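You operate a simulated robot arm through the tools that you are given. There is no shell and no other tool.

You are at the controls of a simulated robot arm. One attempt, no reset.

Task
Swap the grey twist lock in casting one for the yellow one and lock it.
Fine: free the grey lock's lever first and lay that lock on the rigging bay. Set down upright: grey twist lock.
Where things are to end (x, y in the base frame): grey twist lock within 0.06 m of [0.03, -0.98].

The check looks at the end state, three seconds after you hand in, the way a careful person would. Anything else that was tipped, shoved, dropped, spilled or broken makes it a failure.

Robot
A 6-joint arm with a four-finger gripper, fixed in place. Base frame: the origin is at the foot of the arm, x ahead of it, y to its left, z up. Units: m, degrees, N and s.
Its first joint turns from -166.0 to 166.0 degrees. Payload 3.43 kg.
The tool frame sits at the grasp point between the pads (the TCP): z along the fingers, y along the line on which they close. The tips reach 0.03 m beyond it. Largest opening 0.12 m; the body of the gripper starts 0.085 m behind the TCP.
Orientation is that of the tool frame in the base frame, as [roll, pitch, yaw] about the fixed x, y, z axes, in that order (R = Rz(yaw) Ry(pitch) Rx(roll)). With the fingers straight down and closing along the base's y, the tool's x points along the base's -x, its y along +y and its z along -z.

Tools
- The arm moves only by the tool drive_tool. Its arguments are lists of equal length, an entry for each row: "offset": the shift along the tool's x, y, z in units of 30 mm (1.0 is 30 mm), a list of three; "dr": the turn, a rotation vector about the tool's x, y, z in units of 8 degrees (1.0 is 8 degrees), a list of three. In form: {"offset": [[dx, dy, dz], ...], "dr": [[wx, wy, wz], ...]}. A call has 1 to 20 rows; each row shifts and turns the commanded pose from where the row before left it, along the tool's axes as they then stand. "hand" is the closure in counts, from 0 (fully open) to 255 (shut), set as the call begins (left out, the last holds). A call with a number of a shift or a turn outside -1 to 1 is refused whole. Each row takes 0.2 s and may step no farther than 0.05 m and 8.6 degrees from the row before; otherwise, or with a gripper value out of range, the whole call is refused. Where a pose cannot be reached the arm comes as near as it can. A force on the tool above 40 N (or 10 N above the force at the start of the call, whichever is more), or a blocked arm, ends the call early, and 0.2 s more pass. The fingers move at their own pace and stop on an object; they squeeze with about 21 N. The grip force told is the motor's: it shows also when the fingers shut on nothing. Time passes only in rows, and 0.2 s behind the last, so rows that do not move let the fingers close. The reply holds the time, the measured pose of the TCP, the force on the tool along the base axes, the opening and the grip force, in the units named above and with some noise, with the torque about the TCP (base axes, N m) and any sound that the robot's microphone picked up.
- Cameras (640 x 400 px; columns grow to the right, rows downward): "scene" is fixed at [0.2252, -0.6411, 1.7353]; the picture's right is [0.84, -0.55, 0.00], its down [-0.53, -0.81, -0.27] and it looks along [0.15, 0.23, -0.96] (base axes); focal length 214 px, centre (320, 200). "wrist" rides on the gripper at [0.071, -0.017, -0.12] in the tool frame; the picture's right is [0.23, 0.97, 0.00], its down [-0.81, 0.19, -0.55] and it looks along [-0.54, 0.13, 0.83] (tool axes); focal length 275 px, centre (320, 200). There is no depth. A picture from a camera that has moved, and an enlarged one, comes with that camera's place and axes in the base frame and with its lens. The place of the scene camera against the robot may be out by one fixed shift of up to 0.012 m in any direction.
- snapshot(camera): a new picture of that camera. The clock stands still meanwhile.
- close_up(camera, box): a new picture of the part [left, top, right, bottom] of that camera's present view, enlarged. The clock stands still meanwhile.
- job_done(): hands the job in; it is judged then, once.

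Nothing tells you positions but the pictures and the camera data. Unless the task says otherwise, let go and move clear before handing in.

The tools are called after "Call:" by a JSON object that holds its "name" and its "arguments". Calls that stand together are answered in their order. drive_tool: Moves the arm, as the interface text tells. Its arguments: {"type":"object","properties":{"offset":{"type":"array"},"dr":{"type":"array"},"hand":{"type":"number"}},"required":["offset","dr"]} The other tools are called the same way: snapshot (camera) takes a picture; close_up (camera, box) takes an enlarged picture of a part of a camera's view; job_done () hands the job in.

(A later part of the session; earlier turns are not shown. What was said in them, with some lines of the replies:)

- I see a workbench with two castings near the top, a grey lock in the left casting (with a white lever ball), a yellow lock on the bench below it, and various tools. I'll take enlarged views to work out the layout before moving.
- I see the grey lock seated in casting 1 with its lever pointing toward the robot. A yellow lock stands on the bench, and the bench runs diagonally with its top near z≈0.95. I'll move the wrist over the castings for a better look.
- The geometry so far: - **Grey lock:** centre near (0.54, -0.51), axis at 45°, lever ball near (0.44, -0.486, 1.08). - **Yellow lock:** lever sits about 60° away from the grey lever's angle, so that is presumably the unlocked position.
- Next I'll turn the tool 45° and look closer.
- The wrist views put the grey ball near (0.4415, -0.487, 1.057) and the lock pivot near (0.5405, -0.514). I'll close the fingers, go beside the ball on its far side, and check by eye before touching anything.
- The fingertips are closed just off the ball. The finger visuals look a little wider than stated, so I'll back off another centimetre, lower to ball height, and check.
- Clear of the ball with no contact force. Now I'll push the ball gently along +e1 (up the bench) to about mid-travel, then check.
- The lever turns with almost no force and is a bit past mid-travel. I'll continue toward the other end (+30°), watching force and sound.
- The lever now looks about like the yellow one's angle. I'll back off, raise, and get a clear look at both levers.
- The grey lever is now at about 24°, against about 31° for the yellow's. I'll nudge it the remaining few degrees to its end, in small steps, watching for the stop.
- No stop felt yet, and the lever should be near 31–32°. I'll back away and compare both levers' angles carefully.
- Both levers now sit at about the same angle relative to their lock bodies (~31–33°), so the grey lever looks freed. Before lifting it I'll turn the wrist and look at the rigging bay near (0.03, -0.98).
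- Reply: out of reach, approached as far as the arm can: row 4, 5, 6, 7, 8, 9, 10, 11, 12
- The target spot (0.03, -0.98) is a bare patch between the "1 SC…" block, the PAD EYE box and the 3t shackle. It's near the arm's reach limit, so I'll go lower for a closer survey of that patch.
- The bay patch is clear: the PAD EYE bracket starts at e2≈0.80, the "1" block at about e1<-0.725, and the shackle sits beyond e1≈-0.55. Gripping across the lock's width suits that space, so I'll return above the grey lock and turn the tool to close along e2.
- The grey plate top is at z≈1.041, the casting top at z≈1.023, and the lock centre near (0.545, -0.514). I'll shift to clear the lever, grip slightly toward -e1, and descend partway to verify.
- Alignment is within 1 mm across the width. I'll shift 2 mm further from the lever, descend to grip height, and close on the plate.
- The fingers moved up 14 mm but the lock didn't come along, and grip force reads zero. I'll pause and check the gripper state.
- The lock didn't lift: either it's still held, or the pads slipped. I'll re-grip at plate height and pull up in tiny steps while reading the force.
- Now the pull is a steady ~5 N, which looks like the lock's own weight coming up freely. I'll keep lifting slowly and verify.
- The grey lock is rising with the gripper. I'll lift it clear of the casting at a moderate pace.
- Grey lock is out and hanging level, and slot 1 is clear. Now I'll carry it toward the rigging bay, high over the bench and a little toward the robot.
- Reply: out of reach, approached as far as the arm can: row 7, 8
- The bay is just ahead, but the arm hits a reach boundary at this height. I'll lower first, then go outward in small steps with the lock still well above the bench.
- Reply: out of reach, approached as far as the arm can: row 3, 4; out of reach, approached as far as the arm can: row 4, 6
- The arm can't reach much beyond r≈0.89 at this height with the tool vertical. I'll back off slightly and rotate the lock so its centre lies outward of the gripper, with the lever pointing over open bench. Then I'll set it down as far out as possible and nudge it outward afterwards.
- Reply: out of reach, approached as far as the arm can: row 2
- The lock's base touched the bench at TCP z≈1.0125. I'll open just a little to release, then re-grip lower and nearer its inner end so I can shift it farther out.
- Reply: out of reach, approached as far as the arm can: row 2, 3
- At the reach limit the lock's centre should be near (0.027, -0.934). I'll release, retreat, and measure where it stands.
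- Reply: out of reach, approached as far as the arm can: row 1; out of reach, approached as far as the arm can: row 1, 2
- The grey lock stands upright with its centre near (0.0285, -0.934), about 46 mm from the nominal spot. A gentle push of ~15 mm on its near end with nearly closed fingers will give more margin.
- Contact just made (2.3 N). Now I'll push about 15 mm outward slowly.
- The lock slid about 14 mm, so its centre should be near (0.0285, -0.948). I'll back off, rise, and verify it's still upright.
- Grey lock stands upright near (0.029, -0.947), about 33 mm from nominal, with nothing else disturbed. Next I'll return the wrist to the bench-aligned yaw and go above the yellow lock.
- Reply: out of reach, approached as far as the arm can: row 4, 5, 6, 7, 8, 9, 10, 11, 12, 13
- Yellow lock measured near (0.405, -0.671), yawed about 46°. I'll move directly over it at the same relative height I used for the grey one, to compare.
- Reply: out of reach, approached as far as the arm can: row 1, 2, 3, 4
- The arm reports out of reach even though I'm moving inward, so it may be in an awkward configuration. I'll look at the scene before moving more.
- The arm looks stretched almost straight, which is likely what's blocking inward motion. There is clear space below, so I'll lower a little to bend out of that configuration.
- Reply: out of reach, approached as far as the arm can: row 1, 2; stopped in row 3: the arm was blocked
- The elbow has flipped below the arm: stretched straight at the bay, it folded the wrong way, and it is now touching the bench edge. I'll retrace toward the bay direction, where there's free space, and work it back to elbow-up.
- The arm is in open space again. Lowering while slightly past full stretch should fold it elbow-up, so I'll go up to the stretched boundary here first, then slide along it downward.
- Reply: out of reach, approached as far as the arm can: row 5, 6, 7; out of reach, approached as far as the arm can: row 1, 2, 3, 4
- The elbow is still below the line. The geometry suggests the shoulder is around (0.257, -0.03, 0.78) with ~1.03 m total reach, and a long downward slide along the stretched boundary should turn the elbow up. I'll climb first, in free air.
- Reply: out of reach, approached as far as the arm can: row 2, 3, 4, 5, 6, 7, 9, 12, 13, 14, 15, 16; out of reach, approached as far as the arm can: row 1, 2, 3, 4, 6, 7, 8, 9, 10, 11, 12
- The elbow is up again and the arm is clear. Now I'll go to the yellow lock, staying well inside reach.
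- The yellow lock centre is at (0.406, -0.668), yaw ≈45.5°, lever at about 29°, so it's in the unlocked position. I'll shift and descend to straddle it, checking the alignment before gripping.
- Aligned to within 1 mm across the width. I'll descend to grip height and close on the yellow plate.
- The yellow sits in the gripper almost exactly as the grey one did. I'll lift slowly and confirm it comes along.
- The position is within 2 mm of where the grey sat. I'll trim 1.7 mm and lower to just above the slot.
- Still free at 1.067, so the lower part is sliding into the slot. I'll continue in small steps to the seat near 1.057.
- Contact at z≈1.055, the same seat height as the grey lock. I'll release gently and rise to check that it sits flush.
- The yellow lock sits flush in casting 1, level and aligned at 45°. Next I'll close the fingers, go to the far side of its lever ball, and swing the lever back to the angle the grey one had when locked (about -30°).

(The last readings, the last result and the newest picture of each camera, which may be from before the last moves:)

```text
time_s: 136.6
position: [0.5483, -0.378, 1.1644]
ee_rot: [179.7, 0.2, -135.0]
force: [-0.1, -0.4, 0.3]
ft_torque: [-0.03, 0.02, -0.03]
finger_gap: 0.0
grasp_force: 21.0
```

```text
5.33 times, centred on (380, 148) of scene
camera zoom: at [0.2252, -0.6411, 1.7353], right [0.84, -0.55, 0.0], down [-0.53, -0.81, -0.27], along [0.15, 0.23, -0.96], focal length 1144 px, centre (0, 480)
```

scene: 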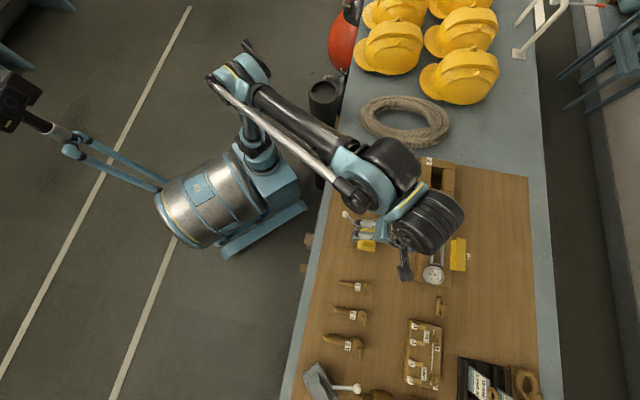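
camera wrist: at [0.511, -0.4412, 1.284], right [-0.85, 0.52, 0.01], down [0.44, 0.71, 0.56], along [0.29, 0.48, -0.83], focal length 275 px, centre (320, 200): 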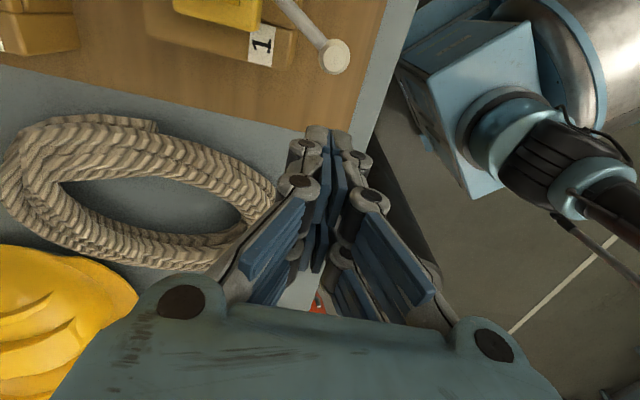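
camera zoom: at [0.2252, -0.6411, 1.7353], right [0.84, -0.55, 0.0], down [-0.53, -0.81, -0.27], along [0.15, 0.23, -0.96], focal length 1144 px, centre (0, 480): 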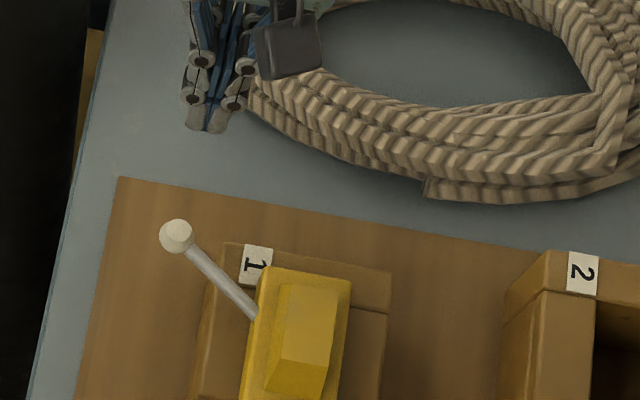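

The ball is at about (0.515, -0.414), lever at +30°, and the fingers are just beyond it on the far side. I'll lower to ball height and push toward -e1 to mid-travel.

Call:
{"name": "drive_tool", "arguments": {"offset": [[0, 0, 0.927], [0, 0, 0.927], [0, 0, 0.927], [0, 0, 0]], "dr": [[0, 0, 0], [0, 0, 0], [0, 0, 0], [0, 0, 0]]}}

Call:
{"name": "drive_tool", "arguments": {"offset": [[0.23, -0.05, 0], [0.23, -0.05, 0], [0.23, 0.02, 0], [0.23, 0.1, 0], [0.23, 0.08, 0], [0.23, 0.08, 0], [0.23, 0.06, 0], [0.23, 0.04, 0], [0.23, 0.02, 0], [0, 0, 0]], "dr": [[0, 0, 0], [0, 0, 0], [0, 0, 0], [0, 0, 0], [0, 0, 0], [0, 0, 0], [0, 0, 0], [0, 0, 0], [0, 0, 0], [0, 0, 0]]}}

Call:
{"name": "snapshot", "arguments": {"camera": "wrist"}}

Call:
{"name": "close_up", "arguments": {"camera": "scene", "box": [320, 130, 440, 205]}}

```text
time_s: 137.6
position: [0.5464, -0.3812, 1.0802]
ee_rot: [179.8, 0.1, -134.9]
force: [0.0, -0.9, -0.1]
ft_torque: [-0.02, 0.0, 0.01]
finger_gap: 0.0
grasp_force: 21.5
```

```text
time_s: 139.8
position: [0.4978, -0.416, 1.0812]
ee_rot: [179.7, 0.1, -134.9]
force: [-0.3, 0.1, -0.1]
ft_torque: [0.0, -0.03, 0.03]
finger_gap: 0.0
grasp_force: 21.0
```

```text
taken
camera wrist: at [0.4596, -0.4792, 1.2009], right [-0.85, 0.52, 0.01], down [0.44, 0.71, 0.56], along [0.29, 0.48, -0.83], focal length 275 px, centre (320, 200)
```

wrist: 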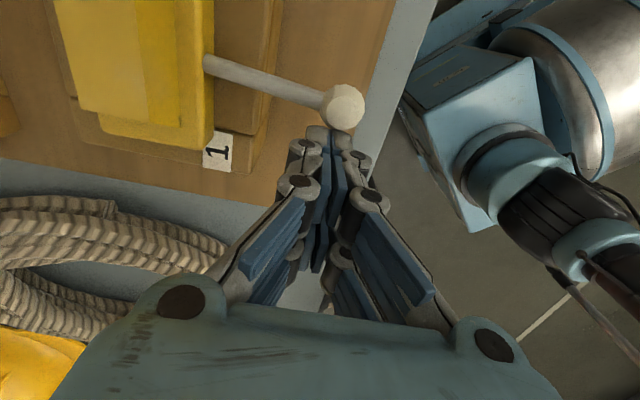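

```text
5.33 times, centred on (380, 168) of scene
camera zoom: at [0.2252, -0.6411, 1.7353], right [0.84, -0.55, 0.0], down [-0.53, -0.81, -0.27], along [0.15, 0.23, -0.96], focal length 1144 px, centre (0, 373)
```

zoom: 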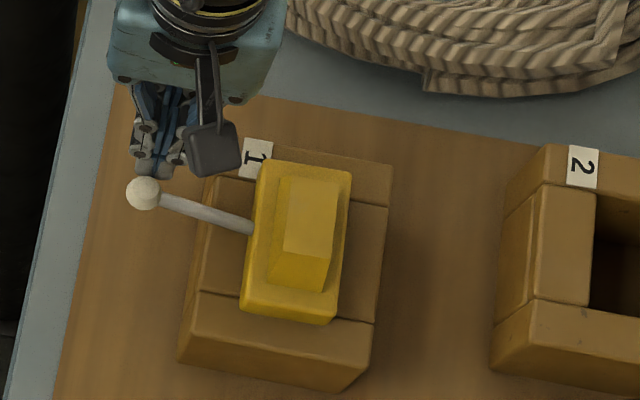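

The lever is at mid-travel and following well. I'll push on toward -30° and watch for the stop.

Call:
{"name": "drive_tool", "arguments": {"offset": [[0.208, 0, 0], [0.208, -0.02, 0], [0.208, -0.03, 0], [0.208, -0.04, 0], [0.208, -0.05, 0], [0.208, -0.06, 0], [0.208, -0.07, 0], [0.208, -0.08, 0], [0, 0, 0]], "dr": [[0, 0, 0], [0, 0, 0], [0, 0, 0], [0, 0, 0], [0, 0, 0], [0, 0, 0], [0, 0, 0], [0, 0, 0], [0, 0, 0]]}}

Call:
{"name": "snapshot", "arguments": {"camera": "wrist"}}

Call:
{"name": "close_up", "arguments": {"camera": "scene", "box": [320, 130, 440, 205]}}

```text
time_s: 141.8
position: [0.4679, -0.4596, 1.0799]
ee_rot: [179.7, 0.1, -134.8]
force: [0.0, 0.4, 0.0]
ft_torque: [0.01, 0.03, 0.01]
finger_gap: 0.0002
grasp_force: 20.4
```

```text
taken
camera wrist: at [0.4314, -0.5219, 1.2], right [-0.85, 0.52, 0.01], down [0.44, 0.71, 0.56], along [0.29, 0.48, -0.83], focal length 275 px, centre (320, 200)
```

wrist: 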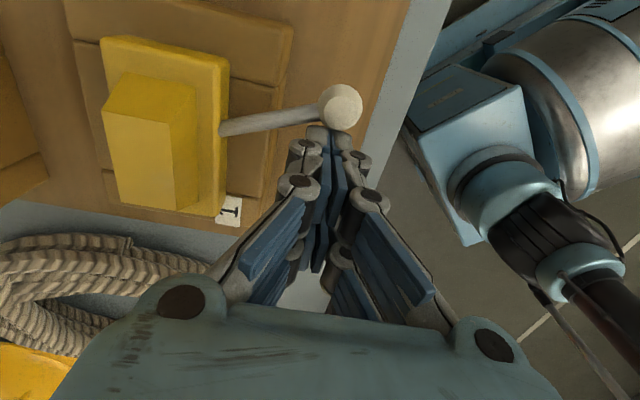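

```text
5.33 times, centred on (380, 168) of scene
camera zoom: at [0.2252, -0.6411, 1.7353], right [0.84, -0.55, 0.0], down [-0.53, -0.81, -0.27], along [0.15, 0.23, -0.96], focal length 1144 px, centre (0, 373)
```

zoom: 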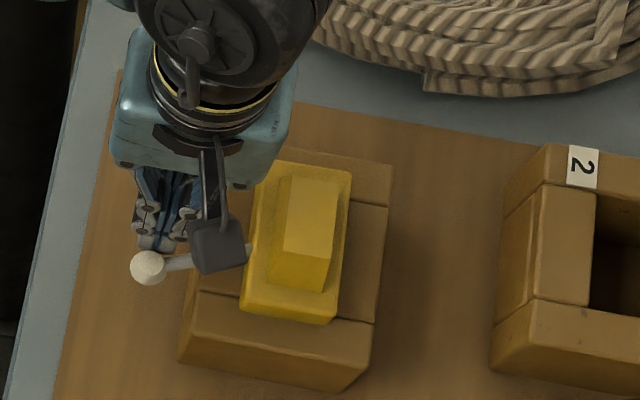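

The lever is at about -28°, within 2 mm of the grey ball's original locked position. A few more small steps should reach that angle or the end stop.

Call:
{"name": "drive_tool", "arguments": {"offset": [[0.06, -0.03, 0], [0.06, -0.03, 0], [0, 0, 0]], "dr": [[0, 0, 0], [0, 0, 0], [0, 0, 0]]}}

Call:
{"name": "drive_tool", "arguments": {"offset": [[0.05, -0.03, 0], [0, 0, 0]], "dr": [[0, 0, 0], [0, 0, 0]]}}

Call:
{"name": "snapshot", "arguments": {"camera": "wrist"}}

```text
time_s: 142.6
position: [0.4677, -0.4628, 1.0806]
ee_rot: [179.8, 0.2, -135.0]
force: [0.1, 0.5, -0.2]
ft_torque: [-0.01, 0.01, 0.0]
finger_gap: 0.0
grasp_force: 21.1
```

```text
time_s: 143.2
position: [0.4674, -0.466, 1.0795]
ee_rot: [179.7, 0.0, -135.0]
force: [-0.1, -0.3, 0.4]
ft_torque: [0.02, 0.01, 0.02]
finger_gap: 0.0
grasp_force: 21.0
```

```text
taken
camera wrist: at [0.4299, -0.5275, 1.1998], right [-0.85, 0.52, 0.01], down [0.44, 0.71, 0.56], along [0.29, 0.48, -0.83], focal length 275 px, centre (320, 200)
```

wrist: 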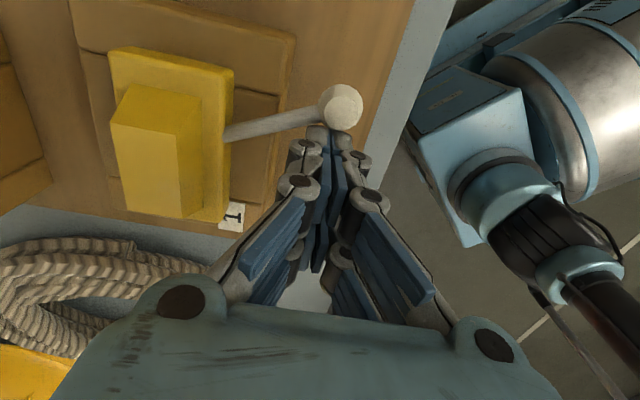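

The lever now measures about -31° with no stop felt. I'll back off and compare directly with the original scene picture, where the grey ball sat at (116, 165) in that same zoom.

Call:
{"name": "drive_tool", "arguments": {"offset": [[-0.4, 0, 0], [-0.4, 0, 0], [0, 0, -0.9], [0, 0, -0.9], [0, 0, -0.9], [0, 0, -0.9], [-0.9, -0.3, -0.3], [-0.9, -0.3, -0.3], [-0.9, -0.3, -0.3], [-0.9, -0.3, 0], [-0.9, -0.3, 0], [-0.9, 0, 0], [0, 0, 0]], "dr": [[0, 0, 0], [0, 0, 0], [0, 0, 0], [0, 0, 0], [0, 0, 0], [0, 0, 0], [0, 0, 0], [0, 0, 0], [0, 0, 0], [0, 0, 0], [0, 0, 0], [0, 0, 0], [0, 0, 0]]}}

Call:
{"name": "close_up", "arguments": {"camera": "scene", "box": [320, 140, 480, 240]}}

Call:
{"name": "snapshot", "arguments": {"camera": "scene"}}

```text
time_s: 146.0
position: [0.6324, -0.3654, 1.2177]
ee_rot: [179.7, 0.1, -134.9]
force: [-0.5, 0.2, 0.4]
ft_torque: [-0.01, -0.01, -0.01]
finger_gap: 0.0002
grasp_force: 20.6
```

```text
4.00 times, centred on (400, 190) of scene
camera zoom: at [0.2252, -0.6411, 1.7353], right [0.84, -0.55, 0.0], down [-0.53, -0.81, -0.27], along [0.15, 0.23, -0.96], focal length 858 px, centre (0, 240)
```

zoom: 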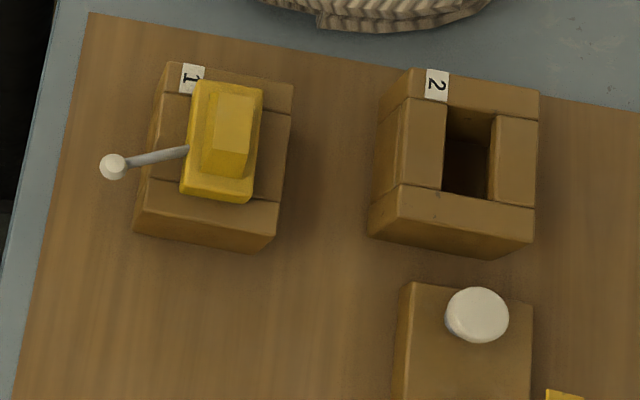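

```text
taken
```

scene: 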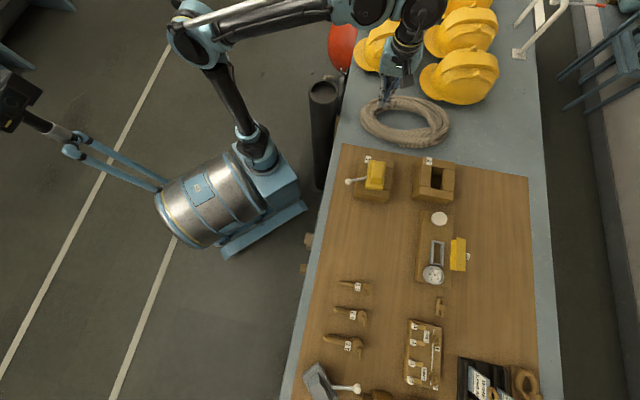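

The yellow lock's plate and lever match the grey lock's original picture to within about 3 pixels, so the lever is at the same locked angle. I'll check the bay and the surroundings once more.

Call:
{"name": "close_up", "arguments": {"camera": "scene", "box": [280, 300, 440, 400]}}

Call:
{"name": "close_up", "arguments": {"camera": "scene", "box": [335, 150, 399, 200]}}

Call:
{"name": "close_up", "arguments": {"camera": "scene", "box": [280, 60, 440, 160]}}

Call:
{"name": "close_up", "arguments": {"camera": "scene", "box": [300, 220, 500, 345]}}

```text
4.00 times, centred on (360, 350) of scene
camera zoom: at [0.2252, -0.6411, 1.7353], right [0.84, -0.55, 0.0], down [-0.53, -0.81, -0.27], along [0.15, 0.23, -0.96], focal length 858 px, centre (160, -400)
```

zoom: 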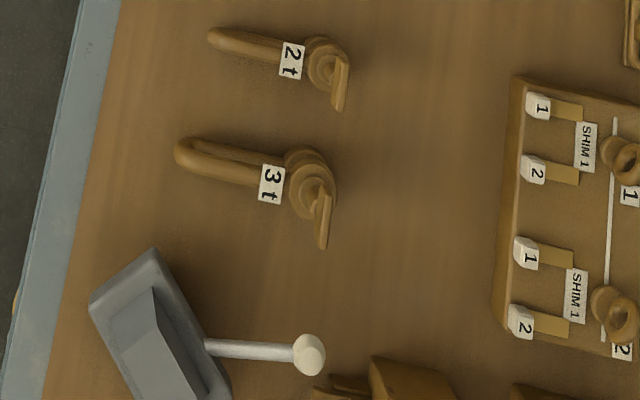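

```text
8.00 times, centred on (367, 175) of scene
camera zoom: at [0.2252, -0.6411, 1.7353], right [0.84, -0.55, 0.0], down [-0.53, -0.81, -0.27], along [0.15, 0.23, -0.96], focal length 1716 px, centre (-56, 400)
```

zoom: 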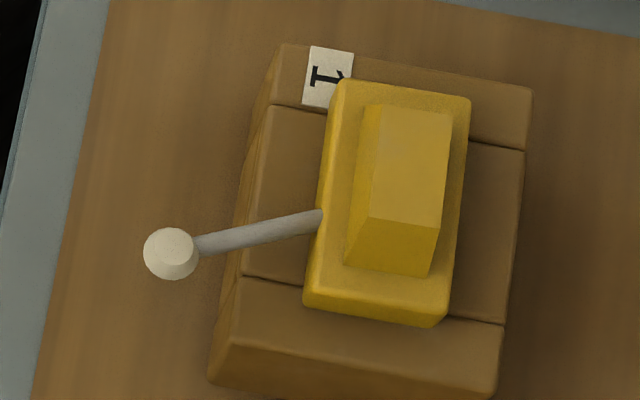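

```text
4.00 times, centred on (360, 110) of scene
camera zoom: at [0.2252, -0.6411, 1.7353], right [0.84, -0.55, 0.0], down [-0.53, -0.81, -0.27], along [0.15, 0.23, -0.96], focal length 858 px, centre (160, 560)
```

zoom: 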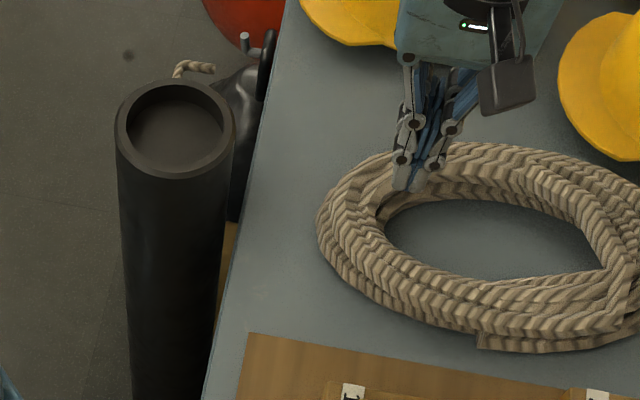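

```text
3.20 times, centred on (400, 282) of scene
camera zoom: at [0.2252, -0.6411, 1.7353], right [0.84, -0.55, 0.0], down [-0.53, -0.81, -0.27], along [0.15, 0.23, -0.96], focal length 686 px, centre (64, -64)
```

zoom: 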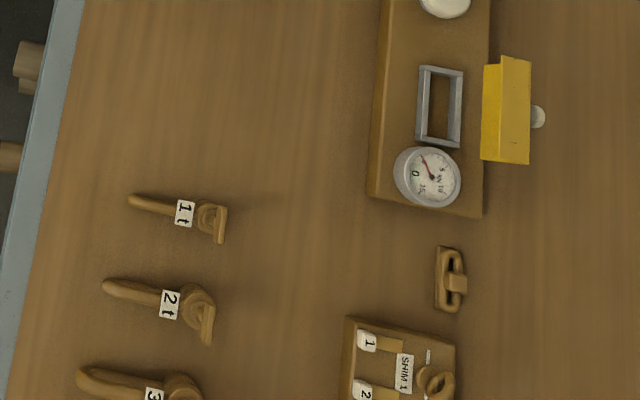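

Final state as I see it:
- **Yellow lock:** seated flush in casting 1, with its lever at the same angle the grey lock had when locked.
- **Grey lock:** upright in the bay near (0.029, -0.947), about 33 mm from the nominal spot.
- **Everything else:** looks undisturbed, and the arm is clear above the rope.

Handing in.

Call:
{"name": "job_done", "arguments": {}}

```text
The job is handed in.
```

I swapped the locks: the yellow twist lock is in casting one with its lever turned to the locked angle, and the grey one is upright on the rigging bay. I handed the job in and haven't seen the check's result.

- **Yellow lock:** it sits flush in casting one. Its lever is within about a degree of where the grey lock's lever was at the start. I felt no end stop and heard no click, and I did not pull on the lock to test it, so "locked" rests on that angle match.
- **Grey lock:** I turned its lever before lifting it out. The first pull slipped off the plate; the second lifted it cleanly. Its centre is near (0.029, -0.947), about 33 mm from the target and inside the 60 mm limit. The arm couldn't reach the exact spot with the tool vertical, so I set the lock down short and pushed it the last 14 mm or so.
- **Arm contact:** after the bay, the arm's elbow folded downward and the arm was blocked once, most likely against the bench edge. I backed off and refolded it, and nothing in the pictures has moved.

At hand-in the gripper was empty and clear of both locks.
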